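You operate a simulated robot arm through the tools that you are given. There is no shell and no other tool.

You run a simulated two-armed robot. Do the job below in one go: nothing can be reset, and whatever is moved stays where it is left.

TASK
Switch the rewinder on and wind everything from spool 1 to spool 3.
Fine: use one tab, and part the ends after.

It is judged by the outcome, as a careful person would: the job done as asked, and still so three seconds after it is handed in. It fails if anything else is knocked over, pushed out of place, dropped, spilled or broken.

THE ROBOT
Two 7-joint arms with two-finger parallel grippers on one trunk that stands fixed in place. Base frame: the origin is at the foot of the trunk, x ahead of it, y to its left, z up. Units: mm, rad, N and s.
The left shoulder is at [50, 168, 1182], the right one opposite. With the tool pointing down near the work surface each hand reaches from about 220 to 660 mm from the base axis, measured 20 degrees to its own side. Payload 1.57 kg a hand.
Tool frame (each hand has its own): the origin (TCP) lies between the finger pads and is the grasp point; the fingertips stand 30 mm ahead of it; z points along the fingers, y is the line along which they close. The gripper opens to 80 mm. The fingers are 17 mm wide and 12 mm thick; the gripper's body (40 by 82 mm) begins 80 mm behind the TCP.
Orientation is that of the tool frame in the base frame, as a unit quaternion [x, y, z, w]. With the fingers straight down and closing along the base's y, the tool's x points along the base's -x, its y along +y and its z along -z.

THE INTERFACE
- The arms move only by the tool send_rows. It takes "left_deltas", "right_deltas" or both (then of equal length, played together; a hand with none holds still); each is a list of rows, each a list of 3 entries, a list of its own where there are three numbers: the finger opening in mm, from 0 to 80, then the shift along the tool's x, y, z in mm, then the turn, a rotation vector about the tool's x, y, z in degrees. In form: [[jaw, [x, y, z], [ax, ay, az]], ...]. A call has 1 to 20 rows; each row is the pose to reach, as a shift and turn from the pose commanded when the call began, along the tool's axes at that moment. Each row takes 0.2 s and may step no farther than 50 mm and 0.15 rad from the row before; otherwise, or with a gripper value out of range, the whole call is refused. Where a pose cannot be reached the arm comes as near as it can. A force on the tool above 40 N (or 10 N above the force at the start of the call, whichever is more), or a blocked arm, ends the call early, and 0.2 s more pass. Each finger travels about 45 mm/s and halts on what it meets, pressing with about 43 N; the grip force reading is that of the motor and also rises with nothing between the fingers. The clock runs only during rows and for 0.2 s after the last one: add rows that repeat a pose to give the fingers time. The reply holds the time, the measured pose of the TCP, the force on the tool along the base axes, the opening and the grip force, in the units named above and with some noise, with the torque about the TCP (base axes, N m) and any sound that the robot's microphone picked up.
- Cameras (640 x 400 px; columns grow to the right, rows downward): "scene" is now at [122.4, -46.2, 1419]; the picture's right is [-0.47, -0.88, 0.00], its down [-0.26, 0.14, -0.95] and it looks along [0.84, -0.45, -0.30] (base axes); focal length 214 px, centre (320, 200). "left" rides on the left gripper at [72, 7, -122] in its tool frame; the picture's right is [-0.09, 1.00, 0.00], its down [-0.84, -0.08, -0.54] and it looks along [-0.54, -0.05, 0.84] (tool axes); focal length 238 px, centre (320, 200). "right" rides on the right gripper at [72, -7, -122] in its tool frame; the picture's right is [0.09, 1.00, 0.00], its down [-0.84, 0.08, -0.54] and it looks along [-0.54, 0.05, 0.84] (tool axes); focal length 238 px, centre (320, 200).
- snapshot(camera): a new picture of that camera. It takes no simulated time.
- slide_trunk(by): slides the trunk up (or, below 0, down) by that many mm; the arms and the scene camera ride with it, the base frame stays. It gives what a move gives, with no picture.
- head_to(pan, tilt): turns the head with the scene camera to pan (to the left, within 1.396 rad either way) and tilt (down, from -0.506 to 1.204), counted from straight ahead of the robot. It gives what a move gives.
- locate(camera, pixels): for up to 12 pixels [column, row] of the newest picture of that camera ("zoom" is the newest enlarged one), the place [x, y, z] in the base frame of the surface seen there, good to about 3 mm. It takes no simulated time.
- enlarge(camera, box): a new picture of the part [left, top, right, bottom] of that camera's present view, enlarged. It takes no simulated time.
- job_done(): hands the job in; it is judged then, once.

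Open the grippers and draw the arms clear of the work before you hand the job in, unless the task says otherwise.

The tools are called after "Call:" as name(argument=value, ...) on one line, values as JSON. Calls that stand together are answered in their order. send_rows: Moves the arms, as the interface text tells. Its arguments: {"type":"object","properties":{"left_deltas":{"type":"array","items":{"type":"array"}},"right_deltas":{"type":"array","items":{"type":"array"}}},"required":[]} The other tools are called the same way: slide_trunk (by) moves the trunk up or down; head_to (pan, tilt) turns the head that bears the scene camera; snapshot (camera) takes a picture; locate (camera, pixels) gives the place of the surface under pixels of a picture; enlarge (camera, box) takes an enlarged picture of a part of a camera's view; job_done () hands the job in.

At the start:

```text
clock: 0.0
left_ee_pos: [347.3, -15.0, 1331.7]
left_orientation: [0.0, 1.0, -0.001, 0.0]
left_wrist_force: [0.1, 0.5, -0.4]
left_wrist_torque: [0.0, 0.0, 0.0]
left_gripper_width: 80.1
left_gripper_force: 0.0
right_ee_pos: [184.3, -215.1, 1356.7]
right_orientation: [0.0, 1.0, 0.0, 0.0]
right_wrist_force: [-0.3, -0.1, 0.2]
right_wrist_torque: [0.02, 0.02, 0.03]
right_gripper_width: 80.3
right_gripper_force: 0.0
trunk travel left (down, up): [-350.0, 93.0]
head pan, tilt (commanded): [-0.492, 0.305]
```

scene: 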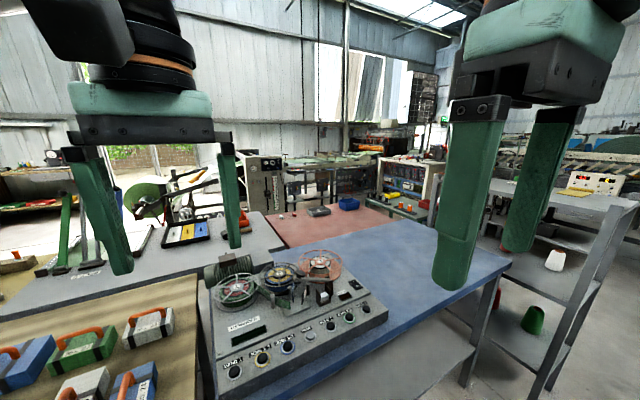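
right: 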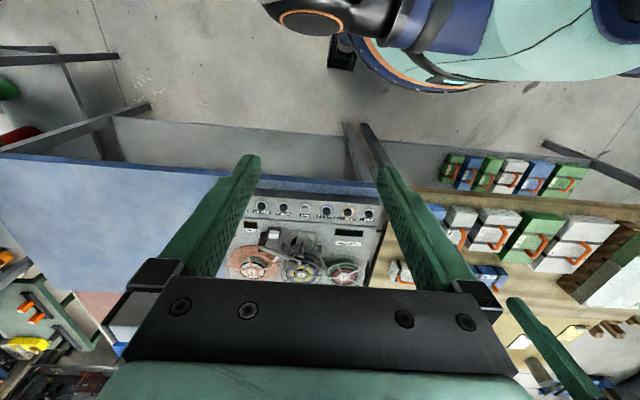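
left: 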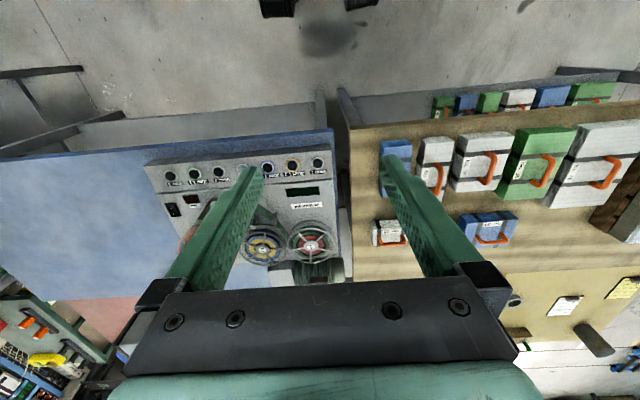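

The scene picture shows the rewinder at about columns 200-390, rows 250-390, with three spools on top and a row of knobs. I enlarge it to read the labels and see how it is built.

Call:
enlarge(camera="scene", box=[190, 240, 400, 390])

Call:
enlarge(camera="left", box=[130, 140, 370, 300])

Call:
enlarge(camera="right", box=[200, 170, 420, 300])

```text
2.67 times, centred on (295, 315) of scene
```

zoom: 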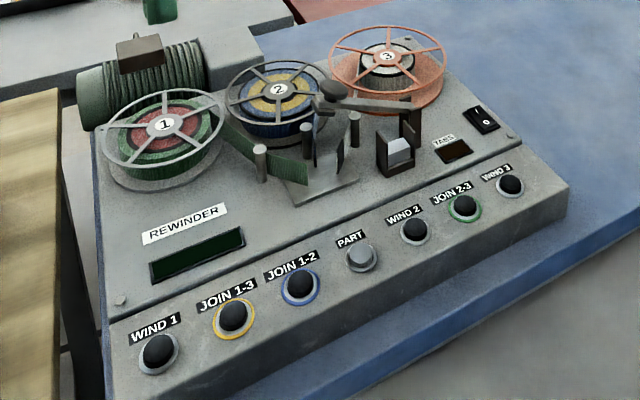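

```text
2.50 times, centred on (250, 220) of left
```

zoom: 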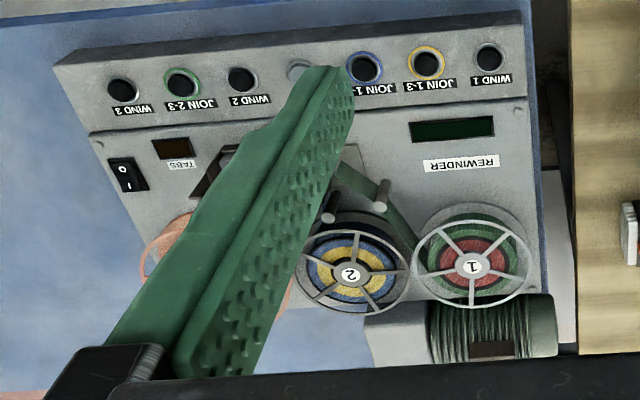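

```text
2.91 times, centred on (310, 235) of right
```

zoom: 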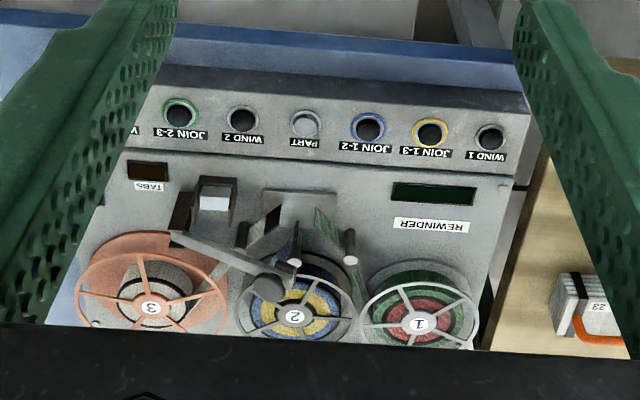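

The zoom shows buttons WIND 1, JOIN 1-3, JOIN 1-2, PART, WIND 2, JOIN 2-3, WIND 3, a rocker switch 1/0, a TABS window and a display. I take a fresh zoom of the scene and locate these.

Call:
enlarge(camera="scene", box=[190, 240, 400, 390])

Call:
locate(camera="scene", pixels=[[234, 372], [262, 358], [288, 346], [310, 336], [330, 324], [347, 315], [363, 307], [354, 282], [204, 355], [387, 305], [319, 258], [235, 288]])

```text
2.67 times, centred on (295, 315) of scene
```

zoom: 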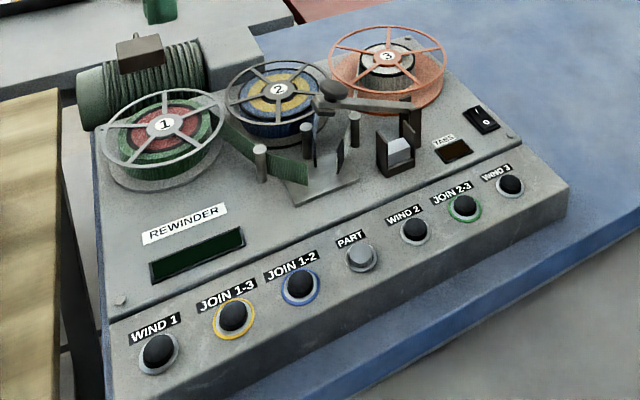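

```text
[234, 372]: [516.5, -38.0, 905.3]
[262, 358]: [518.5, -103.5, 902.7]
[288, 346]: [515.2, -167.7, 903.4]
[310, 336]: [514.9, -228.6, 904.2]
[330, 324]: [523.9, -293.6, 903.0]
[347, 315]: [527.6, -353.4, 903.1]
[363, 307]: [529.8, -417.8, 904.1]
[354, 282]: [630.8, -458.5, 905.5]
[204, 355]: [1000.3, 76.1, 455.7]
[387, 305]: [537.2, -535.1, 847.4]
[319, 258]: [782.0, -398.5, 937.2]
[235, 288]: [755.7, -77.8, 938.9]
```

Buttons lie at x≈520, y from -38 to -418, z≈904; the rocker is at about (631, -458, 905). I zoom on the rocker, tape path and spools to understand their state.

Call:
enlarge(camera="scene", box=[325, 265, 385, 303])

Call:
enlarge(camera="scene", box=[255, 245, 345, 320])

Call:
enlarge(camera="scene", box=[195, 250, 295, 320])

```text
10.53 times, centred on (355, 284) of scene
```

zoom: 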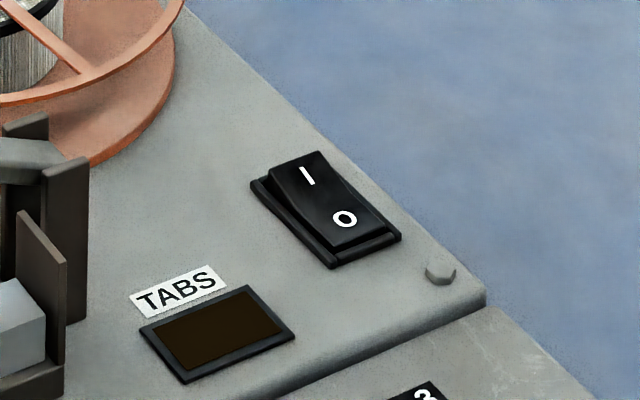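

```text
5.33 times, centred on (300, 282) of scene
```

zoom: 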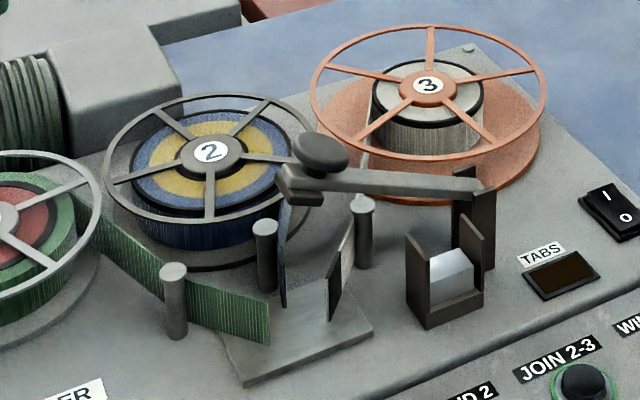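

```text
5.71 times, centred on (245, 285) of scene
```

zoom: 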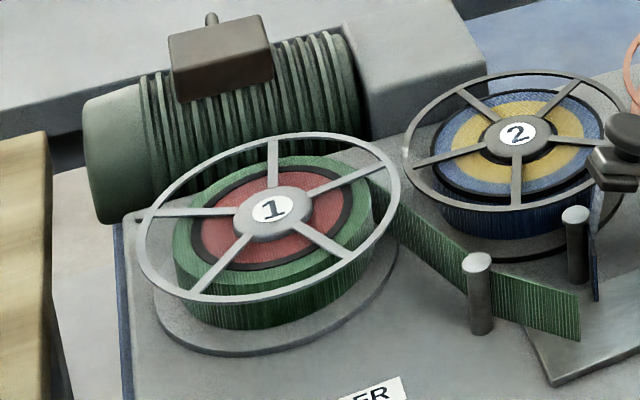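

The rocker (zoom) has I on its far side raised and O pressed nearer to me, so the machine is off; the three tape ends sit at the splice block. I bring the right hand, closing its fingers, to a high spot near the buttons and look from there.

Call:
send_rows(right_deltas=[[60, [-30, -16, 20], [0, 0, 0]], [40, [-60, -32, 40], [0, 0, 0]], [20, [-90, -48, 60], [0, 0, 0]], [0, [-120, -64, 80], [0, 0, 0]], [0, [-150, -80, 100], [0, 0, 0]], [0, [-180, -96, 120], [0, 0, 0]], [0, [-210, -112, 140], [0, 0, 0]], [0, [-240, -128, 160], [0, 0, 0]], [0, [-270, -144, 180], [0, 0, 0]], [0, [-300, -160, 200], [0, 0, 0]], [0, [-300, -160, 200], [0, 0, 0]]])

Call:
snapshot(camera="right")

Call:
snapshot(camera="scene")

```text
clock: 2.4
left_ee_pos: [347.4, -14.8, 1332.3]
left_orientation: [0.0, 1.0, 0.0, 0.0]
left_wrist_force: [-0.2, -0.7, 0.7]
left_wrist_torque: [0.01, 0.02, 0.03]
left_gripper_width: 79.9
left_gripper_force: 0.2
right_ee_pos: [485.8, -375.3, 1158.0]
right_orientation: [0.0, 1.0, -0.001, 0.001]
right_wrist_force: [-0.8, -0.1, -0.4]
right_wrist_torque: [0.01, 0.0, 0.03]
right_gripper_width: 0.0
right_gripper_force: 21.6
trunk travel left (down, up): [-350.0, 93.0]
head pan, tilt (commanded): [-0.492, 0.305]
```

```text
taken
```

right: 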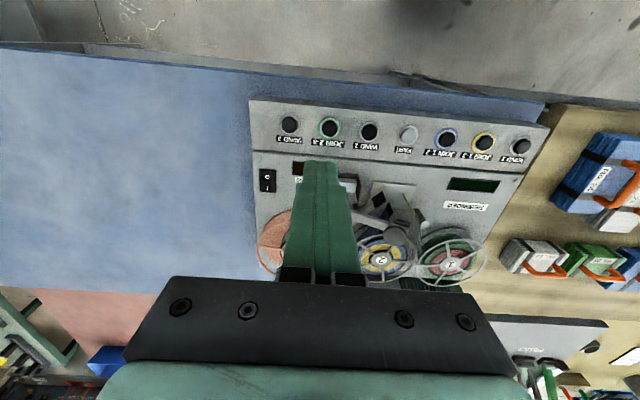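

```text
taken
```

scene: 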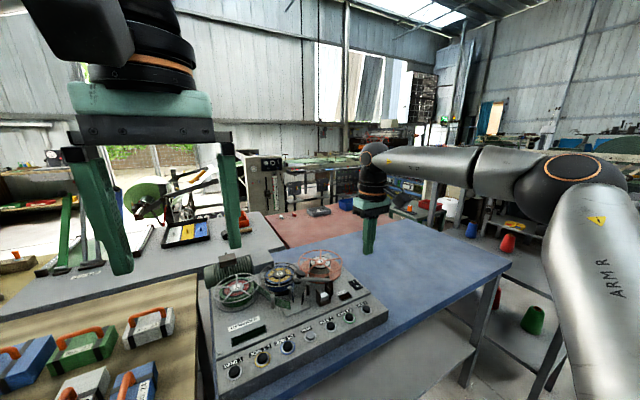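

The arm reached (486, -375, 1158) and the wrist view shows the rocker at pixel (267, 180) and the buttons along row ~130. I zoom in on the wrist view to locate the rocker and the caps precisely.

Call:
enlarge(camera="right", box=[245, 95, 405, 205])

Call:
locate(camera="right", pixels=[[290, 125], [330, 128], [369, 132], [408, 134], [447, 138], [484, 142], [522, 147], [268, 173], [268, 180], [268, 188], [298, 168], [257, 150]])

```text
3.64 times, centred on (325, 150) of right
```

zoom: 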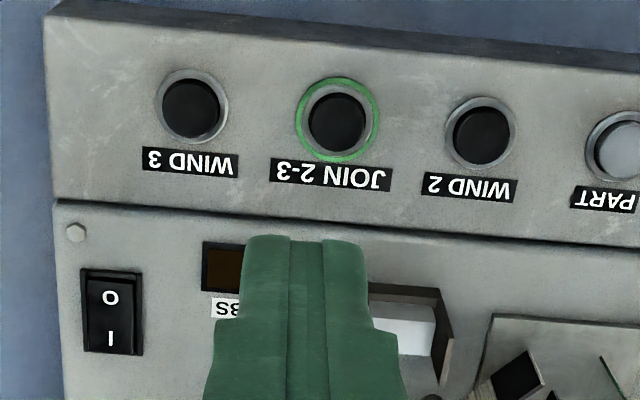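

```text
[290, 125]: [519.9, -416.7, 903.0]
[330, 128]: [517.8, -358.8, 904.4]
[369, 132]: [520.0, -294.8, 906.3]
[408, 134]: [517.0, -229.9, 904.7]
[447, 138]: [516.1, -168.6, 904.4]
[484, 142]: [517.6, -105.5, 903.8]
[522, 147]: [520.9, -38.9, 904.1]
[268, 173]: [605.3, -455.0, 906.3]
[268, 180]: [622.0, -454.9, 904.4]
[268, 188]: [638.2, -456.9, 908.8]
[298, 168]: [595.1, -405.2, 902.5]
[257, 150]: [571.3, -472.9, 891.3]
```

Caps sit at x≈519, z≈904 spaced about 63 mm, and the rocker's I half is near (640, -456, 909). I move the right hand with a 35° forward tilt so the tips come to about 50 mm above the I half.

Call:
send_rows(right_deltas=[[0, [-23, -14, 20], [0, -5, 0]], [0, [-46, -28, 45], [0, -11, 0]], [0, [-69, -42, 75], [0, -17, 0]], [0, [-92, -56, 105], [0, -23, 0]], [0, [-115, -70, 138], [0, -29, 0]], [0, [-138, -82, 165], [0, -35, 0]], [0, [-138, -82, 165], [0, -35, 0]]])

Call:
snapshot(camera="right")

Call:
enlarge(camera="scene", box=[290, 220, 410, 310])

```text
clock: 4.0
left_ee_pos: [347.5, -13.6, 1332.7]
left_orientation: [0.0, 1.0, 0.0, 0.0]
left_wrist_force: [0.4, 0.2, 0.5]
left_wrist_torque: [0.0, 0.01, 0.03]
left_gripper_width: 80.0
left_gripper_force: 0.0
right_ee_pos: [623.8, -456.8, 994.6]
right_orientation: [0.001, 0.953, -0.001, 0.302]
right_wrist_force: [0.2, -0.9, -0.2]
right_wrist_torque: [-0.03, 0.01, -0.01]
right_gripper_width: 0.0
right_gripper_force: 20.6
trunk travel left (down, up): [-350.0, 93.0]
head pan, tilt (commanded): [-0.492, 0.305]
```

```text
taken
```

right: 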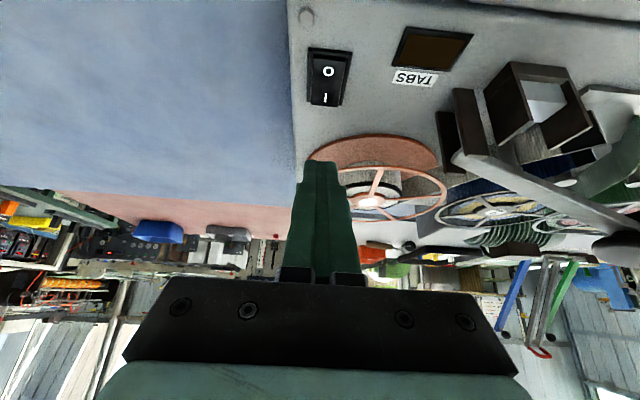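

```text
4.44 times, centred on (350, 265) of scene
```

zoom: 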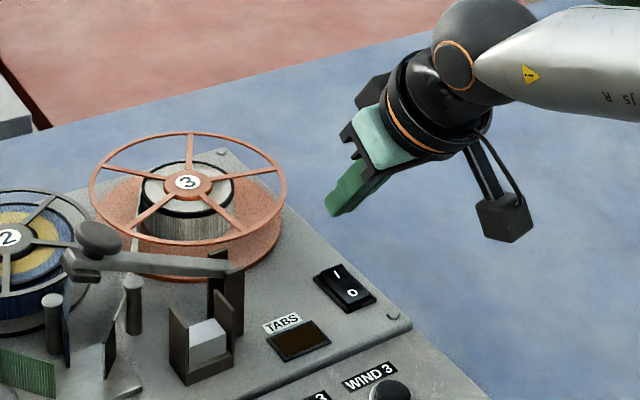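

The hand hovers at TCP (624, -457, 995) and the wrist view shows the rocker clearly at pixel (328, 78), I at (326, 97). I locate points on it from this nearer view.

Call:
locate(camera="right", pixels=[[326, 97], [326, 103], [328, 72], [329, 55], [312, 78], [348, 78], [326, 87], [430, 47]])

Call:
enlarge(camera="right", box=[280, 30, 380, 130])

```text
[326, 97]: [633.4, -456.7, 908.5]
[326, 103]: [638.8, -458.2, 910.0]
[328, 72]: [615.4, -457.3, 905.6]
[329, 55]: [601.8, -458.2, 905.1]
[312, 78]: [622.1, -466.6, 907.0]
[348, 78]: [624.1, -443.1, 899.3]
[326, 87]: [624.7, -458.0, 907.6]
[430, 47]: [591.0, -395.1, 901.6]
```

```text
4.00 times, centred on (330, 80) of right
```

zoom: 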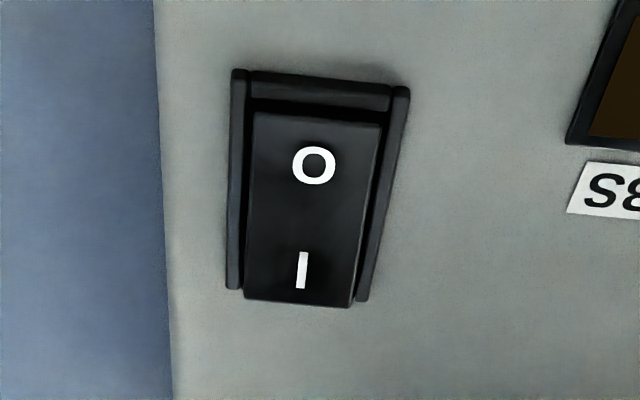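

The I half's centre is at about (633, -457, 909) and the lowest edge of my tilted tips is above x≈634. I go straight down in small steps to press it, stopping on the force limit if it is stiff.

Call:
send_rows(right_deltas=[[0, [14.3, 0, 20.5], [0, 0, 0]], [0, [25.8, 0, 36.9], [0, 0, 0]], [0, [28.7, 0, 41], [0, 0, 0]], [0, [30.4, 0, 43.4], [0, 0, 0]], [0, [31.6, 0, 45], [0, 0, 0]], [0, [32.7, 0, 46.7], [0, 0, 0]], [0, [33.9, 0, 48.3], [0, 0, 0]], [0, [34.4, 0, 49.1], [0, 0, 0]]])

Call:
snapshot(camera="right")

Call:
enlarge(camera="scene", box=[290, 220, 410, 310])

```text
clock: 5.8
left_ee_pos: [347.2, -15.7, 1331.3]
left_orientation: [-0.001, 1.0, -0.001, 0.0]
left_wrist_force: [-0.3, 0.0, -1.2]
left_wrist_torque: [0.0, 0.0, 0.0]
left_gripper_width: 79.9
left_gripper_force: 0.1
right_ee_pos: [613.4, -448.9, 938.2]
right_orientation: [0.001, 0.953, -0.001, 0.302]
right_wrist_force: [-0.1, 0.2, 1.0]
right_wrist_torque: [-0.01, -0.03, 0.01]
right_gripper_width: 0.0
right_gripper_force: 21.6
right hand out of reach, approached as far as the arm can: row 1, 2, 3, 4, 5, 6, 7, 8
trunk travel left (down, up): [-350.0, 93.0]
head pan, tilt (commanded): [-0.492, 0.305]
```

```text
taken
```

right: 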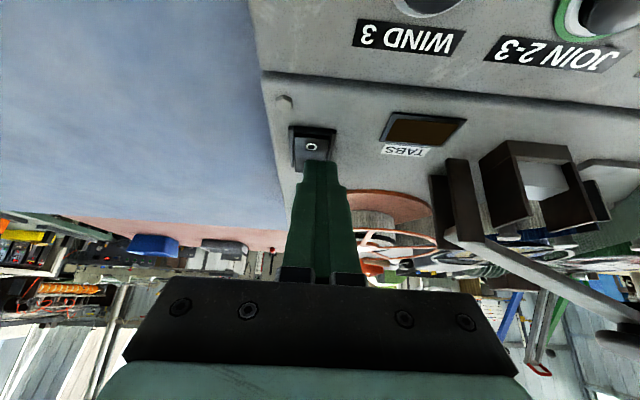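

```text
4.44 times, centred on (350, 265) of scene
```

zoom: 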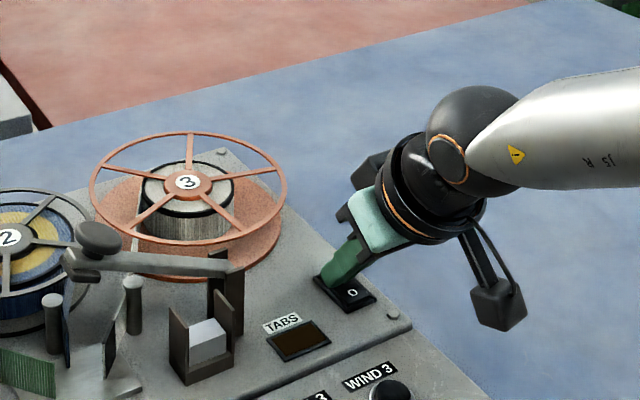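

The hand could not reach down there with this tilt (it stopped at (613, -449, 938), about 13 mm short). I back up 55 mm and add 10° more tilt to gain reach.

Call:
send_rows(right_deltas=[[0, [-14, 0, -20], [0, 0, 0]], [0, [-31.6, 0, -45], [0, 0, 0]], [0, [-31.6, 0, -45], [0, -5, 0]], [0, [-31.6, 0, -45], [0, -10, 0]], [0, [-31.6, 0, -45], [0, -10, 0]]])

Call:
enlarge(camera="scene", box=[290, 220, 410, 310])

```text
clock: 7.0
left_ee_pos: [347.0, -16.1, 1331.2]
left_orientation: [0.0, 1.0, 0.0, 0.0]
left_wrist_force: [0.1, -0.8, 0.9]
left_wrist_torque: [0.04, -0.03, -0.03]
left_gripper_width: 79.9
left_gripper_force: 0.0
right_ee_pos: [613.7, -450.9, 991.2]
right_orientation: [0.0, 0.924, 0.0, 0.383]
right_wrist_force: [0.5, 0.1, 0.6]
right_wrist_torque: [0.01, 0.0, 0.03]
right_gripper_width: 0.1
right_gripper_force: 21.2
trunk travel left (down, up): [-350.0, 93.0]
head pan, tilt (commanded): [-0.492, 0.305]
```

```text
4.44 times, centred on (350, 265) of scene
```

zoom: 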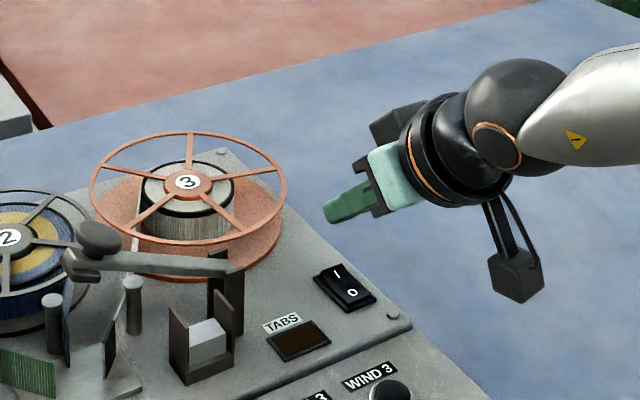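

The achieved pose is TCP (614, -451, 991) with a 45° tilt, so the tips' low edge is above x≈629. I shift 4 mm forward, 6.5 mm right and press down slowly again on the I half.

Call:
send_rows(right_deltas=[[0, [11.3, -6.5, 17], [0, 0, 0]], [0, [25.5, -6.5, 31.1], [0, 0, 0]], [0, [32.5, -6.5, 38.2], [0, 0, 0]], [0, [34.6, -6.5, 40.3], [0, 0, 0]], [0, [36.8, -6.5, 42.4], [0, 0, 0]], [0, [38.9, -6.5, 44.5], [0, 0, 0]], [0, [40.3, -6.5, 46], [0, 0, 0]], [0, [41.7, -6.5, 47.4], [0, 0, 0]]])

Call:
enlarge(camera="scene", box=[290, 220, 410, 310])

Call:
snapshot(camera="right")

```text
clock: 8.8
left_ee_pos: [344.8, -13.4, 1331.9]
left_orientation: [-0.001, 1.0, -0.001, 0.001]
left_wrist_force: [0.4, -0.2, -0.6]
left_wrist_torque: [-0.02, -0.03, -0.03]
left_gripper_width: 80.1
left_gripper_force: 0.1
right_ee_pos: [616.8, -455.8, 934.6]
right_orientation: [0.0, 0.922, 0.0, 0.388]
right_wrist_force: [-2.9, -2.2, 18.7]
right_wrist_torque: [0.0, -0.21, 0.02]
right_gripper_width: 0.0
right_gripper_force: 21.2
trunk travel left (down, up): [-350.0, 93.0]
head pan, tilt (commanded): [-0.492, 0.305]
```

```text
4.44 times, centred on (350, 265) of scene
```

zoom: 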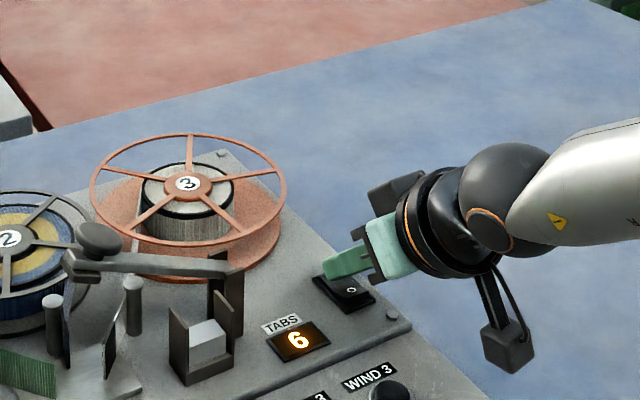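

```text
taken
```

right: 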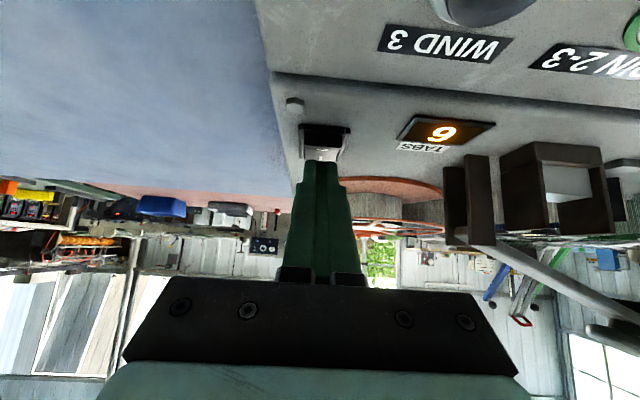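

The TABS window now shows 6, so the machine is on. I lift straight off the rocker and check that it stays on and what the display says.

Call:
send_rows(right_deltas=[[0, [-14, 0, -14], [0, 0, 0]], [0, [-35, 0, -35], [0, 0, 0]], [0, [-60, 0, -60], [0, 0, 0]], [0, [-85, 0, -85], [0, 0, 0]]])

Call:
snapshot(camera="scene")

Call:
enlarge(camera="scene", box=[195, 245, 395, 385])

Call:
enlarge(camera="scene", box=[230, 305, 310, 355])

```text
clock: 9.8
left_ee_pos: [347.3, -15.4, 1332.0]
left_orientation: [0.0, 1.0, 0.0, 0.0]
left_wrist_force: [-0.4, 0.2, -0.4]
left_wrist_torque: [-0.04, 0.02, 0.01]
left_gripper_width: 80.1
left_gripper_force: 0.1
right_ee_pos: [616.9, -456.8, 1048.9]
right_orientation: [0.0, 0.924, -0.001, 0.382]
right_wrist_force: [-0.4, -0.9, 0.3]
right_wrist_torque: [0.0, 0.0, 0.01]
right_gripper_width: 0.0
right_gripper_force: 21.4
trunk travel left (down, up): [-350.0, 93.0]
head pan, tilt (commanded): [-0.492, 0.305]
```

```text
taken
```

scene: 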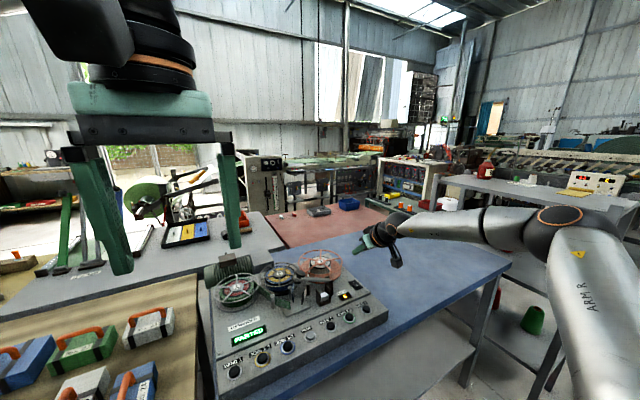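

```text
2.86 times, centred on (295, 315) of scene
```

zoom: 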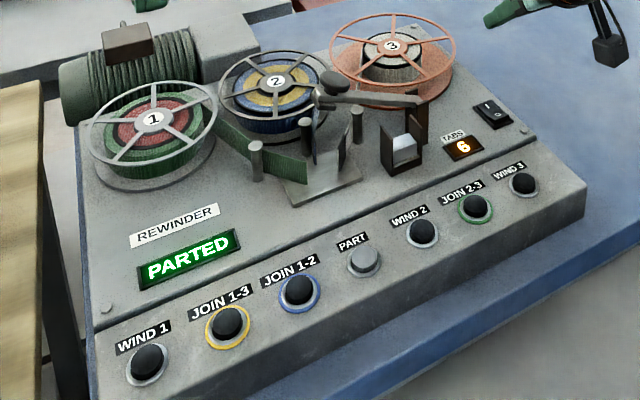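

```text
8.00 times, centred on (270, 330) of scene
```

zoom: 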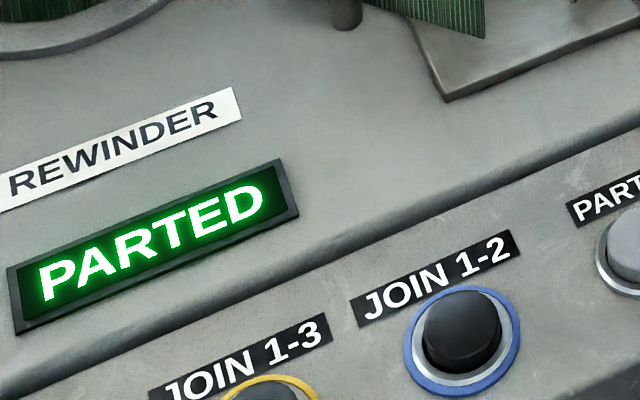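

The display reads PARTED and TABS reads 6, with the rocker latched on. Next I bring the right hand upright to above JOIN 1-3 at (518, -105), while moving the left hand out of the way to the left.

Call:
send_rows(right_deltas=[[0, [6, 39, -9], [0, 5, 0]], [0, [12, 78, -19], [0, 10, 0]], [0, [19, 117, -28], [0, 15, 0]], [0, [25, 156, -38], [0, 20, 0]], [0, [31, 195, -47], [0, 25, 0]], [0, [37, 234, -56], [0, 30, 0]], [0, [44, 274, -66], [0, 35, 0]], [0, [50, 313, -75], [0, 40, 0]], [0, [56.2, 352, -84.5], [0, 45, 0]], [0, [56.2, 352, -84.5], [0, 45, 0]]], left_deltas=[[80, [4, 20, -2], [0, 0, 0]], [80, [8, 40, -4], [0, 0, 0]], [80, [12, 60, -6], [0, 0, 0]], [80, [16, 80, -8], [0, 0, 0]], [80, [20, 100, -10], [0, 0, 0]], [80, [24, 120, -12], [0, 0, 0]], [80, [28, 140, -14], [0, 0, 0]], [80, [32, 160, -16], [0, 0, 0]], [80, [36, 180, -18], [0, 0, 0]], [80, [36, 180, -18], [0, 0, 0]]])

Call:
snapshot(camera="right")

Call:
snapshot(camera="scene")

```text
clock: 12.0
left_ee_pos: [310.0, 167.1, 1349.2]
left_orientation: [0.0, 1.0, 0.0, -0.001]
left_wrist_force: [0.0, 0.5, -0.3]
left_wrist_torque: [0.03, -0.01, -0.03]
left_gripper_width: 79.9
left_gripper_force: 0.1
right_ee_pos: [472.2, -159.8, 1071.7]
right_orientation: [0.0, 1.0, 0.0, 0.0]
right_wrist_force: [-0.8, -0.4, -0.5]
right_wrist_torque: [0.0, 0.02, -0.01]
right_gripper_width: 0.1
right_gripper_force: 21.0
right hand out of reach, approached as far as the arm can: row 8, 9, 10
trunk travel left (down, up): [-350.0, 93.0]
head pan, tilt (commanded): [-0.492, 0.305]
```

```text
taken
```

right: 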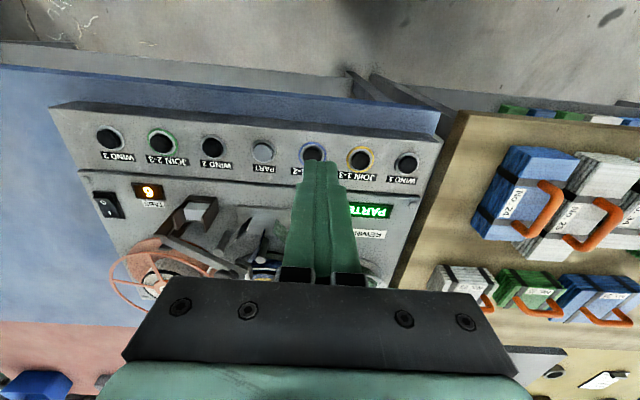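

```text
taken
```

scene: 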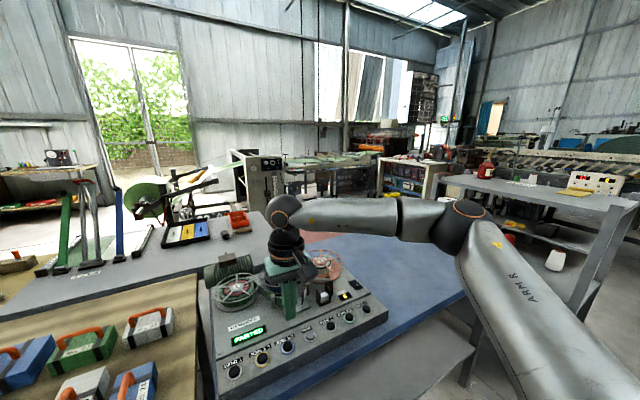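

The right hand stalls at (472, -160), so it cannot reach that far left; it will take WIND 3 and perhaps PART, while the left hand takes JOIN 1-3. I send the right hand over to above WIND 3 at (519, -417).

Call:
send_rows(right_deltas=[[0, [-7, -37, 3], [0, 0, 0]], [0, [-14, -74, 6], [0, 0, 0]], [0, [-20, -111, 9], [0, 0, 0]], [0, [-27, -148, 12], [0, 0, 0]], [0, [-34, -185, 15], [0, 0, 0]], [0, [-40, -222, 18], [0, 0, 0]], [0, [-47, -257, 21], [0, 0, 0]], [0, [-47, -257, 21], [0, 0, 0]]])

Call:
snapshot(camera="right")

Call:
snapshot(camera="left")

```text
clock: 13.8
left_ee_pos: [310.2, 166.4, 1349.9]
left_orientation: [0.0, 1.0, 0.0, 0.0]
left_wrist_force: [-0.2, 0.1, -0.5]
left_wrist_torque: [0.03, 0.0, -0.01]
left_gripper_width: 79.9
left_gripper_force: 0.0
right_ee_pos: [518.4, -415.1, 1047.7]
right_orientation: [0.0, 1.0, 0.0, 0.0]
right_wrist_force: [-0.4, 0.0, -0.5]
right_wrist_torque: [0.02, -0.01, 0.03]
right_gripper_width: 0.2
right_gripper_force: 21.0
trunk travel left (down, up): [-350.0, 93.0]
head pan, tilt (commanded): [-0.492, 0.305]
```

```text
taken
```

right: 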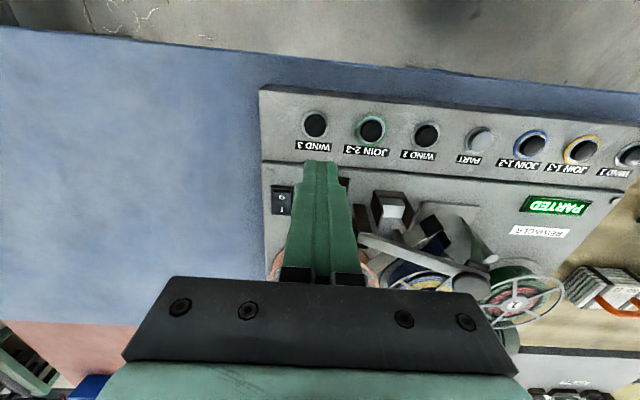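

```text
taken
```

left: 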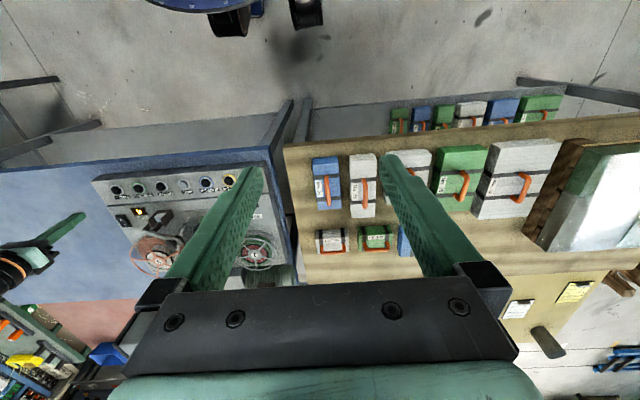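

The right hand is parked above WIND 3 at (518, -415, 1048). Now I bring the left hand, closing, to above JOIN 1-3 at (518, -105).

Call:
send_rows(left_deltas=[[70, [-19, -25, 20], [0, 0, 0]], [60, [-38, -50, 45], [0, 0, 0]], [45, [-57, -75, 75], [0, 0, 0]], [30, [-76, -100, 105], [0, 0, 0]], [15, [-95, -124, 135], [0, 0, 0]], [0, [-114, -149, 165], [0, 0, 0]], [0, [-133, -174, 195], [0, 0, 0]], [0, [-152, -199, 225], [0, 0, 0]], [0, [-171, -224, 255], [0, 0, 0]], [0, [-190, -248, 285], [0, 0, 0]], [0, [-206.7, -270, 305], [0, 0, 0]], [0, [-206.7, -270, 305], [0, 0, 0]]])

Call:
snapshot(camera="left")

Call:
snapshot(camera="scene")

```text
clock: 16.4
left_ee_pos: [515.0, -99.1, 1042.7]
left_orientation: [-0.001, 1.0, -0.002, 0.001]
left_wrist_force: [-1.5, 0.3, 0.1]
left_wrist_torque: [0.01, 0.02, 0.02]
left_gripper_width: 0.0
left_gripper_force: 21.5
left hand out of reach, approached as far as the arm can: row 11, 12
right_ee_pos: [519.3, -415.6, 1047.0]
right_orientation: [0.0, 1.0, 0.0, 0.0]
right_wrist_force: [0.7, 0.6, 1.1]
right_wrist_torque: [0.03, -0.04, 0.01]
right_gripper_width: 0.0
right_gripper_force: 21.4
trunk travel left (down, up): [-350.0, 93.0]
head pan, tilt (commanded): [-0.492, 0.305]
```

```text
taken
```

left: 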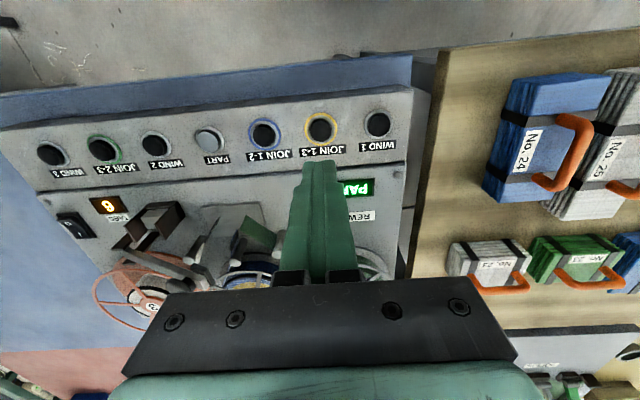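

```text
taken
```

scene: 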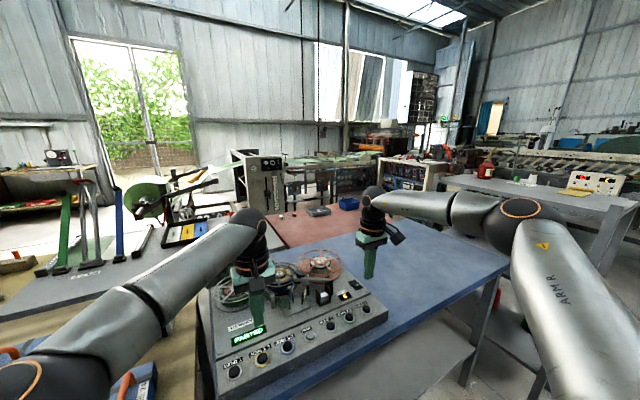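

The left hand is just at its limit above JOIN 1-3 (at (515, -99, 1043), cap visible at pixel (320, 127)). I lean its fingers 18° towards -y to gain reach, shift a little and lower to about 50 mm above the cap.

Call:
send_rows(left_deltas=[[0, [0, 0, 10], [6, 0, 0]], [0, [0, -3, 25], [12, 0, 0]], [0, [-2, -6, 40], [18, 0, 0]], [0, [-2.5, -8, 55], [18, 0, 0]], [0, [-2.5, -8, 55], [18, 0, 0]]])

Call:
snapshot(camera="left")

Call:
enlarge(camera="scene", box=[200, 280, 320, 390])

```text
clock: 17.6
left_ee_pos: [516.8, -108.6, 988.5]
left_orientation: [0.001, 0.988, -0.156, 0.0]
left_wrist_force: [0.0, -0.1, -0.6]
left_wrist_torque: [0.0, -0.02, 0.0]
left_gripper_width: 0.3
left_gripper_force: 21.2
right_ee_pos: [519.4, -416.0, 1048.0]
right_orientation: [0.001, 1.0, 0.0, -0.001]
right_wrist_force: [-0.6, -0.6, 0.6]
right_wrist_torque: [-0.02, 0.0, 0.03]
right_gripper_width: 0.2
right_gripper_force: 21.4
trunk travel left (down, up): [-350.0, 93.0]
head pan, tilt (commanded): [-0.492, 0.305]
```

```text
taken
```

left: 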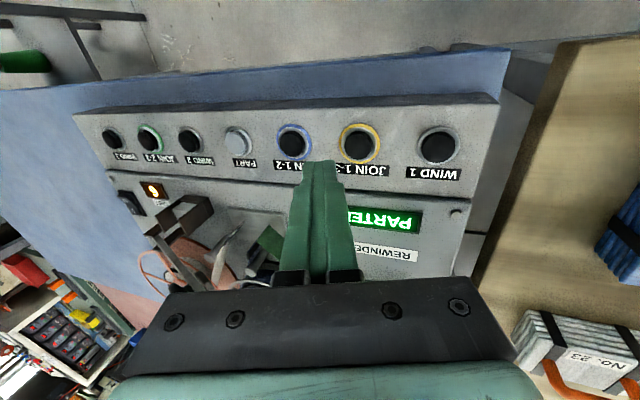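

```text
3.64 times, centred on (260, 335) of scene
```

zoom: 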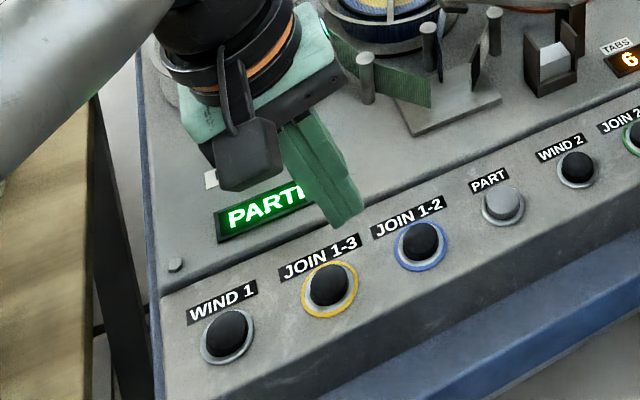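

The left TCP is now (517, -109, 988) leaning toward -y as intended. I check the JOIN 1-3 cap position at pixel (359, 144) from this closer view.

Call:
locate(camera="left", pixels=[[359, 146], [349, 146], [369, 146], [359, 136], [359, 154], [293, 140], [438, 147], [338, 146]])

Call:
enlarge(camera="left", box=[260, 100, 400, 200])

```text
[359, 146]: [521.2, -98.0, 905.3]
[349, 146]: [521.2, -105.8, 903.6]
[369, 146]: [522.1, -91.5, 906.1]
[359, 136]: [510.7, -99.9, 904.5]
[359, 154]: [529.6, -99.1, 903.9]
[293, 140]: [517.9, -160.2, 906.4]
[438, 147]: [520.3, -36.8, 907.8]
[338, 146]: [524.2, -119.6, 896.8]
```

```text
4.00 times, centred on (330, 150) of left
```

zoom: 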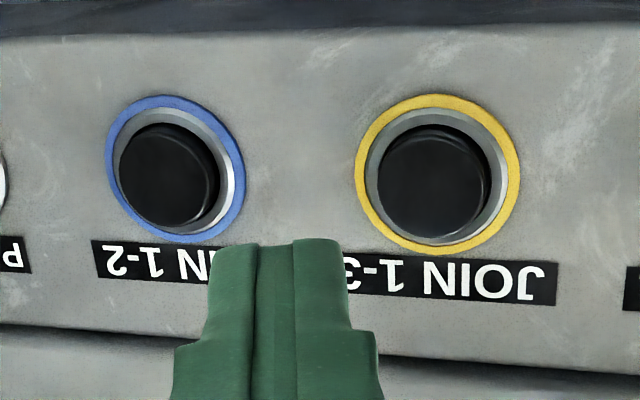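

The cap centre averages to about (519, -102.5, 904.5), so the tips' low edge needs about +3.5 mm in y and +2 mm in x. I go down onto JOIN 1-3 in small steps and stop with a light press to see the reaction.

Call:
send_rows(left_deltas=[[0, [-2, 9, 18], [0, 0, 0]], [0, [-2, 15.6, 37], [0, 0, 0]], [0, [-2, 18.4, 45.6], [0, 0, 0]], [0, [-2, 19.3, 48.4], [0, 0, 0]], [0, [-2, 20, 50.3], [0, 0, 0]], [0, [-2, 20.6, 52.2], [0, 0, 0]]])

Call:
enlarge(camera="scene", box=[195, 245, 395, 385])

Call:
snapshot(camera="left")

```text
clock: 19.0
left_ee_pos: [519.0, -103.8, 930.9]
left_orientation: [0.0, 0.988, -0.156, 0.001]
left_wrist_force: [0.6, -0.3, 2.9]
left_wrist_torque: [-0.05, -0.02, -0.03]
left_gripper_width: 0.0
left_gripper_force: 21.4
right_ee_pos: [518.5, -414.6, 1048.4]
right_orientation: [0.0, 1.0, 0.0, -0.001]
right_wrist_force: [-0.7, -0.8, -1.2]
right_wrist_torque: [-0.03, -0.01, 0.04]
right_gripper_width: 0.1
right_gripper_force: 21.4
trunk travel left (down, up): [-350.0, 93.0]
head pan, tilt (commanded): [-0.492, 0.305]
heard: click
```

```text
2.86 times, centred on (295, 315) of scene
```

zoom: 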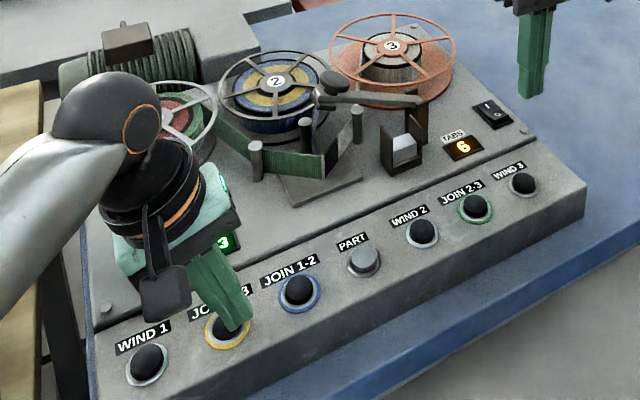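

```text
taken
```

left: 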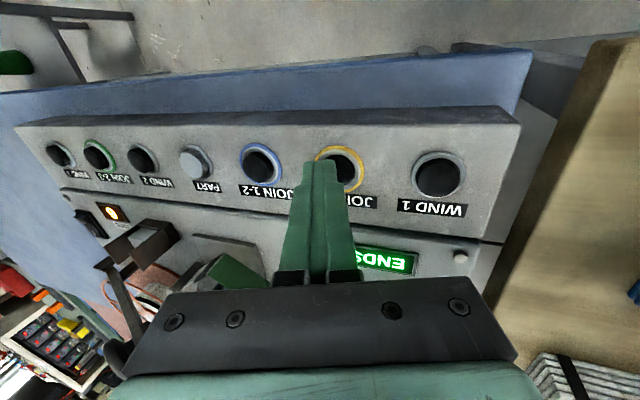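

A click was heard and the display changed to "ENDS ...3", with tape 1 now lying across the block and TABS still 6. I lift the left hand off the button and read the display.

Call:
send_rows(left_deltas=[[0, [0, -4.6, -14.3], [0, 0, 0]], [0, [0, -15.4, -47.6], [0, 0, 0]], [0, [30, -30, -93], [0, 0, 0]], [0, [60, -40, -130], [0, 0, 0]], [0, [90, -40, -150], [0, 0, 0]], [0, [120, -30, -170], [0, 0, 0]], [0, [120, -30, -170], [0, 0, 0]]])

Call:
snapshot(camera="scene")

Call:
enlarge(camera="scene", box=[195, 245, 395, 385])

Call:
enlarge(camera="scene", box=[255, 250, 345, 320])

```text
refused: row 3 steps farther than a row can; nothing moved
```

```text
taken
```

scene: 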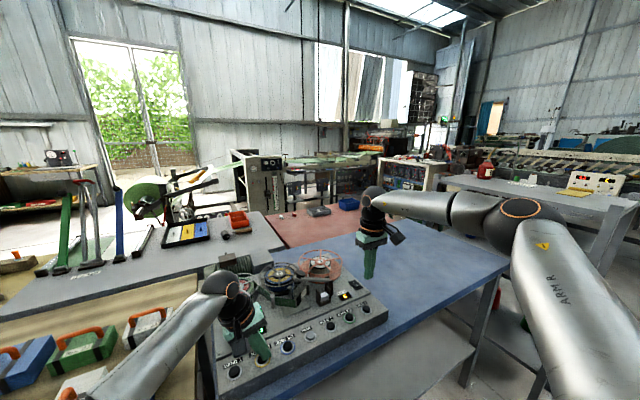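

```text
2.86 times, centred on (295, 315) of scene
```

zoom: 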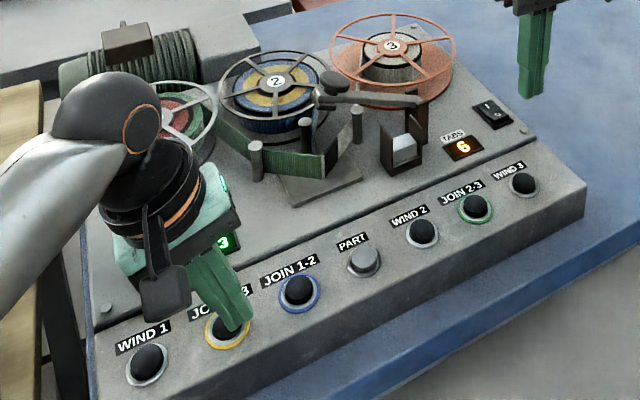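

```text
5.71 times, centred on (300, 285) of scene
```

zoom: 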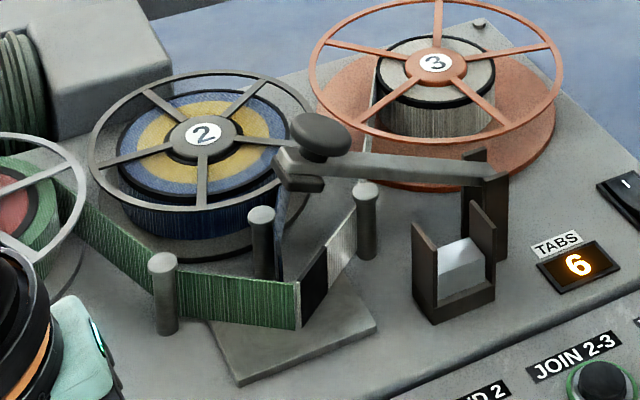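

The zoom shows green tape 1's end now butted against the black end of tape 3; the lever arm with its knob above the block is probably what presses the tab on. My lift was refused for one too-long step, so I send it again with shorter steps.

Call:
send_rows(left_deltas=[[0, [0, -4.6, -14.3], [0, 0, 0]], [0, [0, -15.4, -47.6], [0, 0, 0]], [0, [15, -27, -85], [0, 0, 0]], [0, [40, -36, -120], [0, 0, 0]], [0, [75, -36, -145], [0, 0, 0]], [0, [110, -30, -165], [0, 0, 0]], [0, [110, -30, -165], [0, 0, 0]]])

Call:
snapshot(camera="scene")

Call:
enlarge(camera="scene", box=[195, 245, 395, 385])

Call:
enlarge(camera="scene", box=[255, 250, 345, 320])

```text
clock: 20.6
left_ee_pos: [406.6, -83.3, 1099.3]
left_orientation: [0.0, 0.988, -0.156, 0.0]
left_wrist_force: [0.6, -0.2, 0.6]
left_wrist_torque: [0.01, -0.03, -0.01]
left_gripper_width: 0.0
left_gripper_force: 20.9
right_ee_pos: [518.8, -416.9, 1048.1]
right_orientation: [0.0, 1.0, 0.0, 0.0]
right_wrist_force: [0.0, -0.3, -0.2]
right_wrist_torque: [-0.01, -0.01, 0.01]
right_gripper_width: 0.0
right_gripper_force: 20.9
trunk travel left (down, up): [-350.0, 93.0]
head pan, tilt (commanded): [-0.492, 0.305]
```

```text
taken
```

scene: 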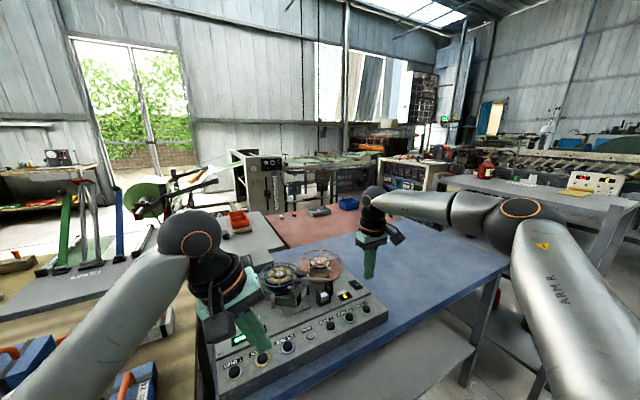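

```text
2.86 times, centred on (295, 315) of scene
```

zoom: 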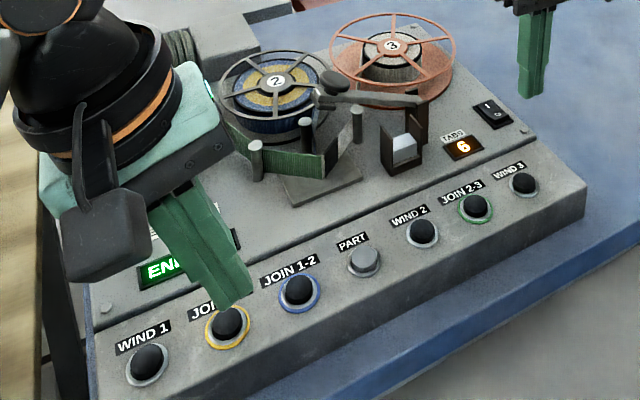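

```text
5.71 times, centred on (300, 285) of scene
```

zoom: 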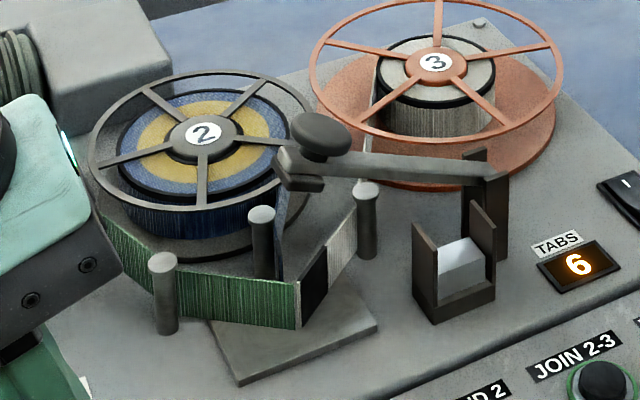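

The ends stay together and the display still says END(S) 1-3 with TABS 6, so the join needs the lever pressed. I locate the knob at about scene pixel (300, 272), the arm, its hinge and the block.

Call:
locate(camera="scene", pixels=[[300, 271], [297, 280], [305, 278], [315, 280], [328, 282], [331, 281], [308, 273], [293, 271], [298, 300], [310, 306], [324, 294], [308, 285]])

Call:
snapshot(camera="right")

Call:
enlarge(camera="right", box=[350, 170, 510, 290])

Call:
snapshot(camera="left")

```text
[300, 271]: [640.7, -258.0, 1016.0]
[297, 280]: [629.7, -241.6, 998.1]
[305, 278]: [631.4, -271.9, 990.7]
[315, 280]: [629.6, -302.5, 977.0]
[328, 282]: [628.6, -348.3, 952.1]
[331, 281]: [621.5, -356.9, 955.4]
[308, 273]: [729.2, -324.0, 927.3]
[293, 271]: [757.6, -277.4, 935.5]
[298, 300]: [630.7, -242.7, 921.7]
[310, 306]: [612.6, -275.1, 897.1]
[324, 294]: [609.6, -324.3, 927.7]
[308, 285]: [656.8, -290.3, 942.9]
```

```text
taken
```

right: 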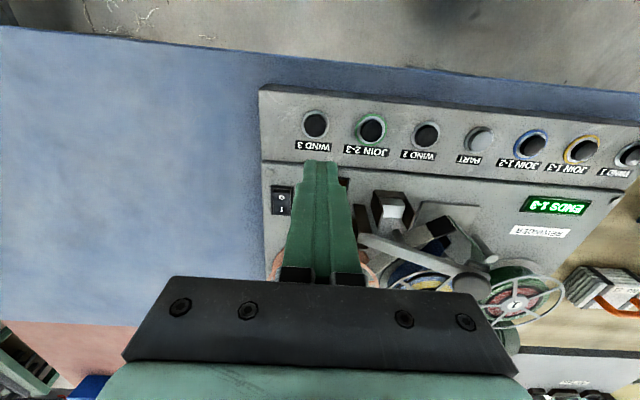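

```text
3.33 times, centred on (430, 230) of right
```

zoom: 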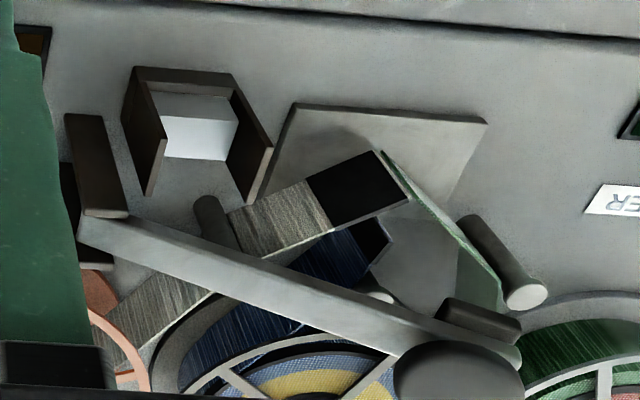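

```text
taken
```

left: 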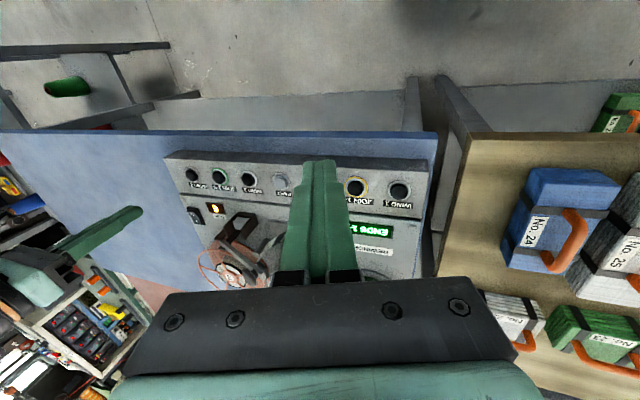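

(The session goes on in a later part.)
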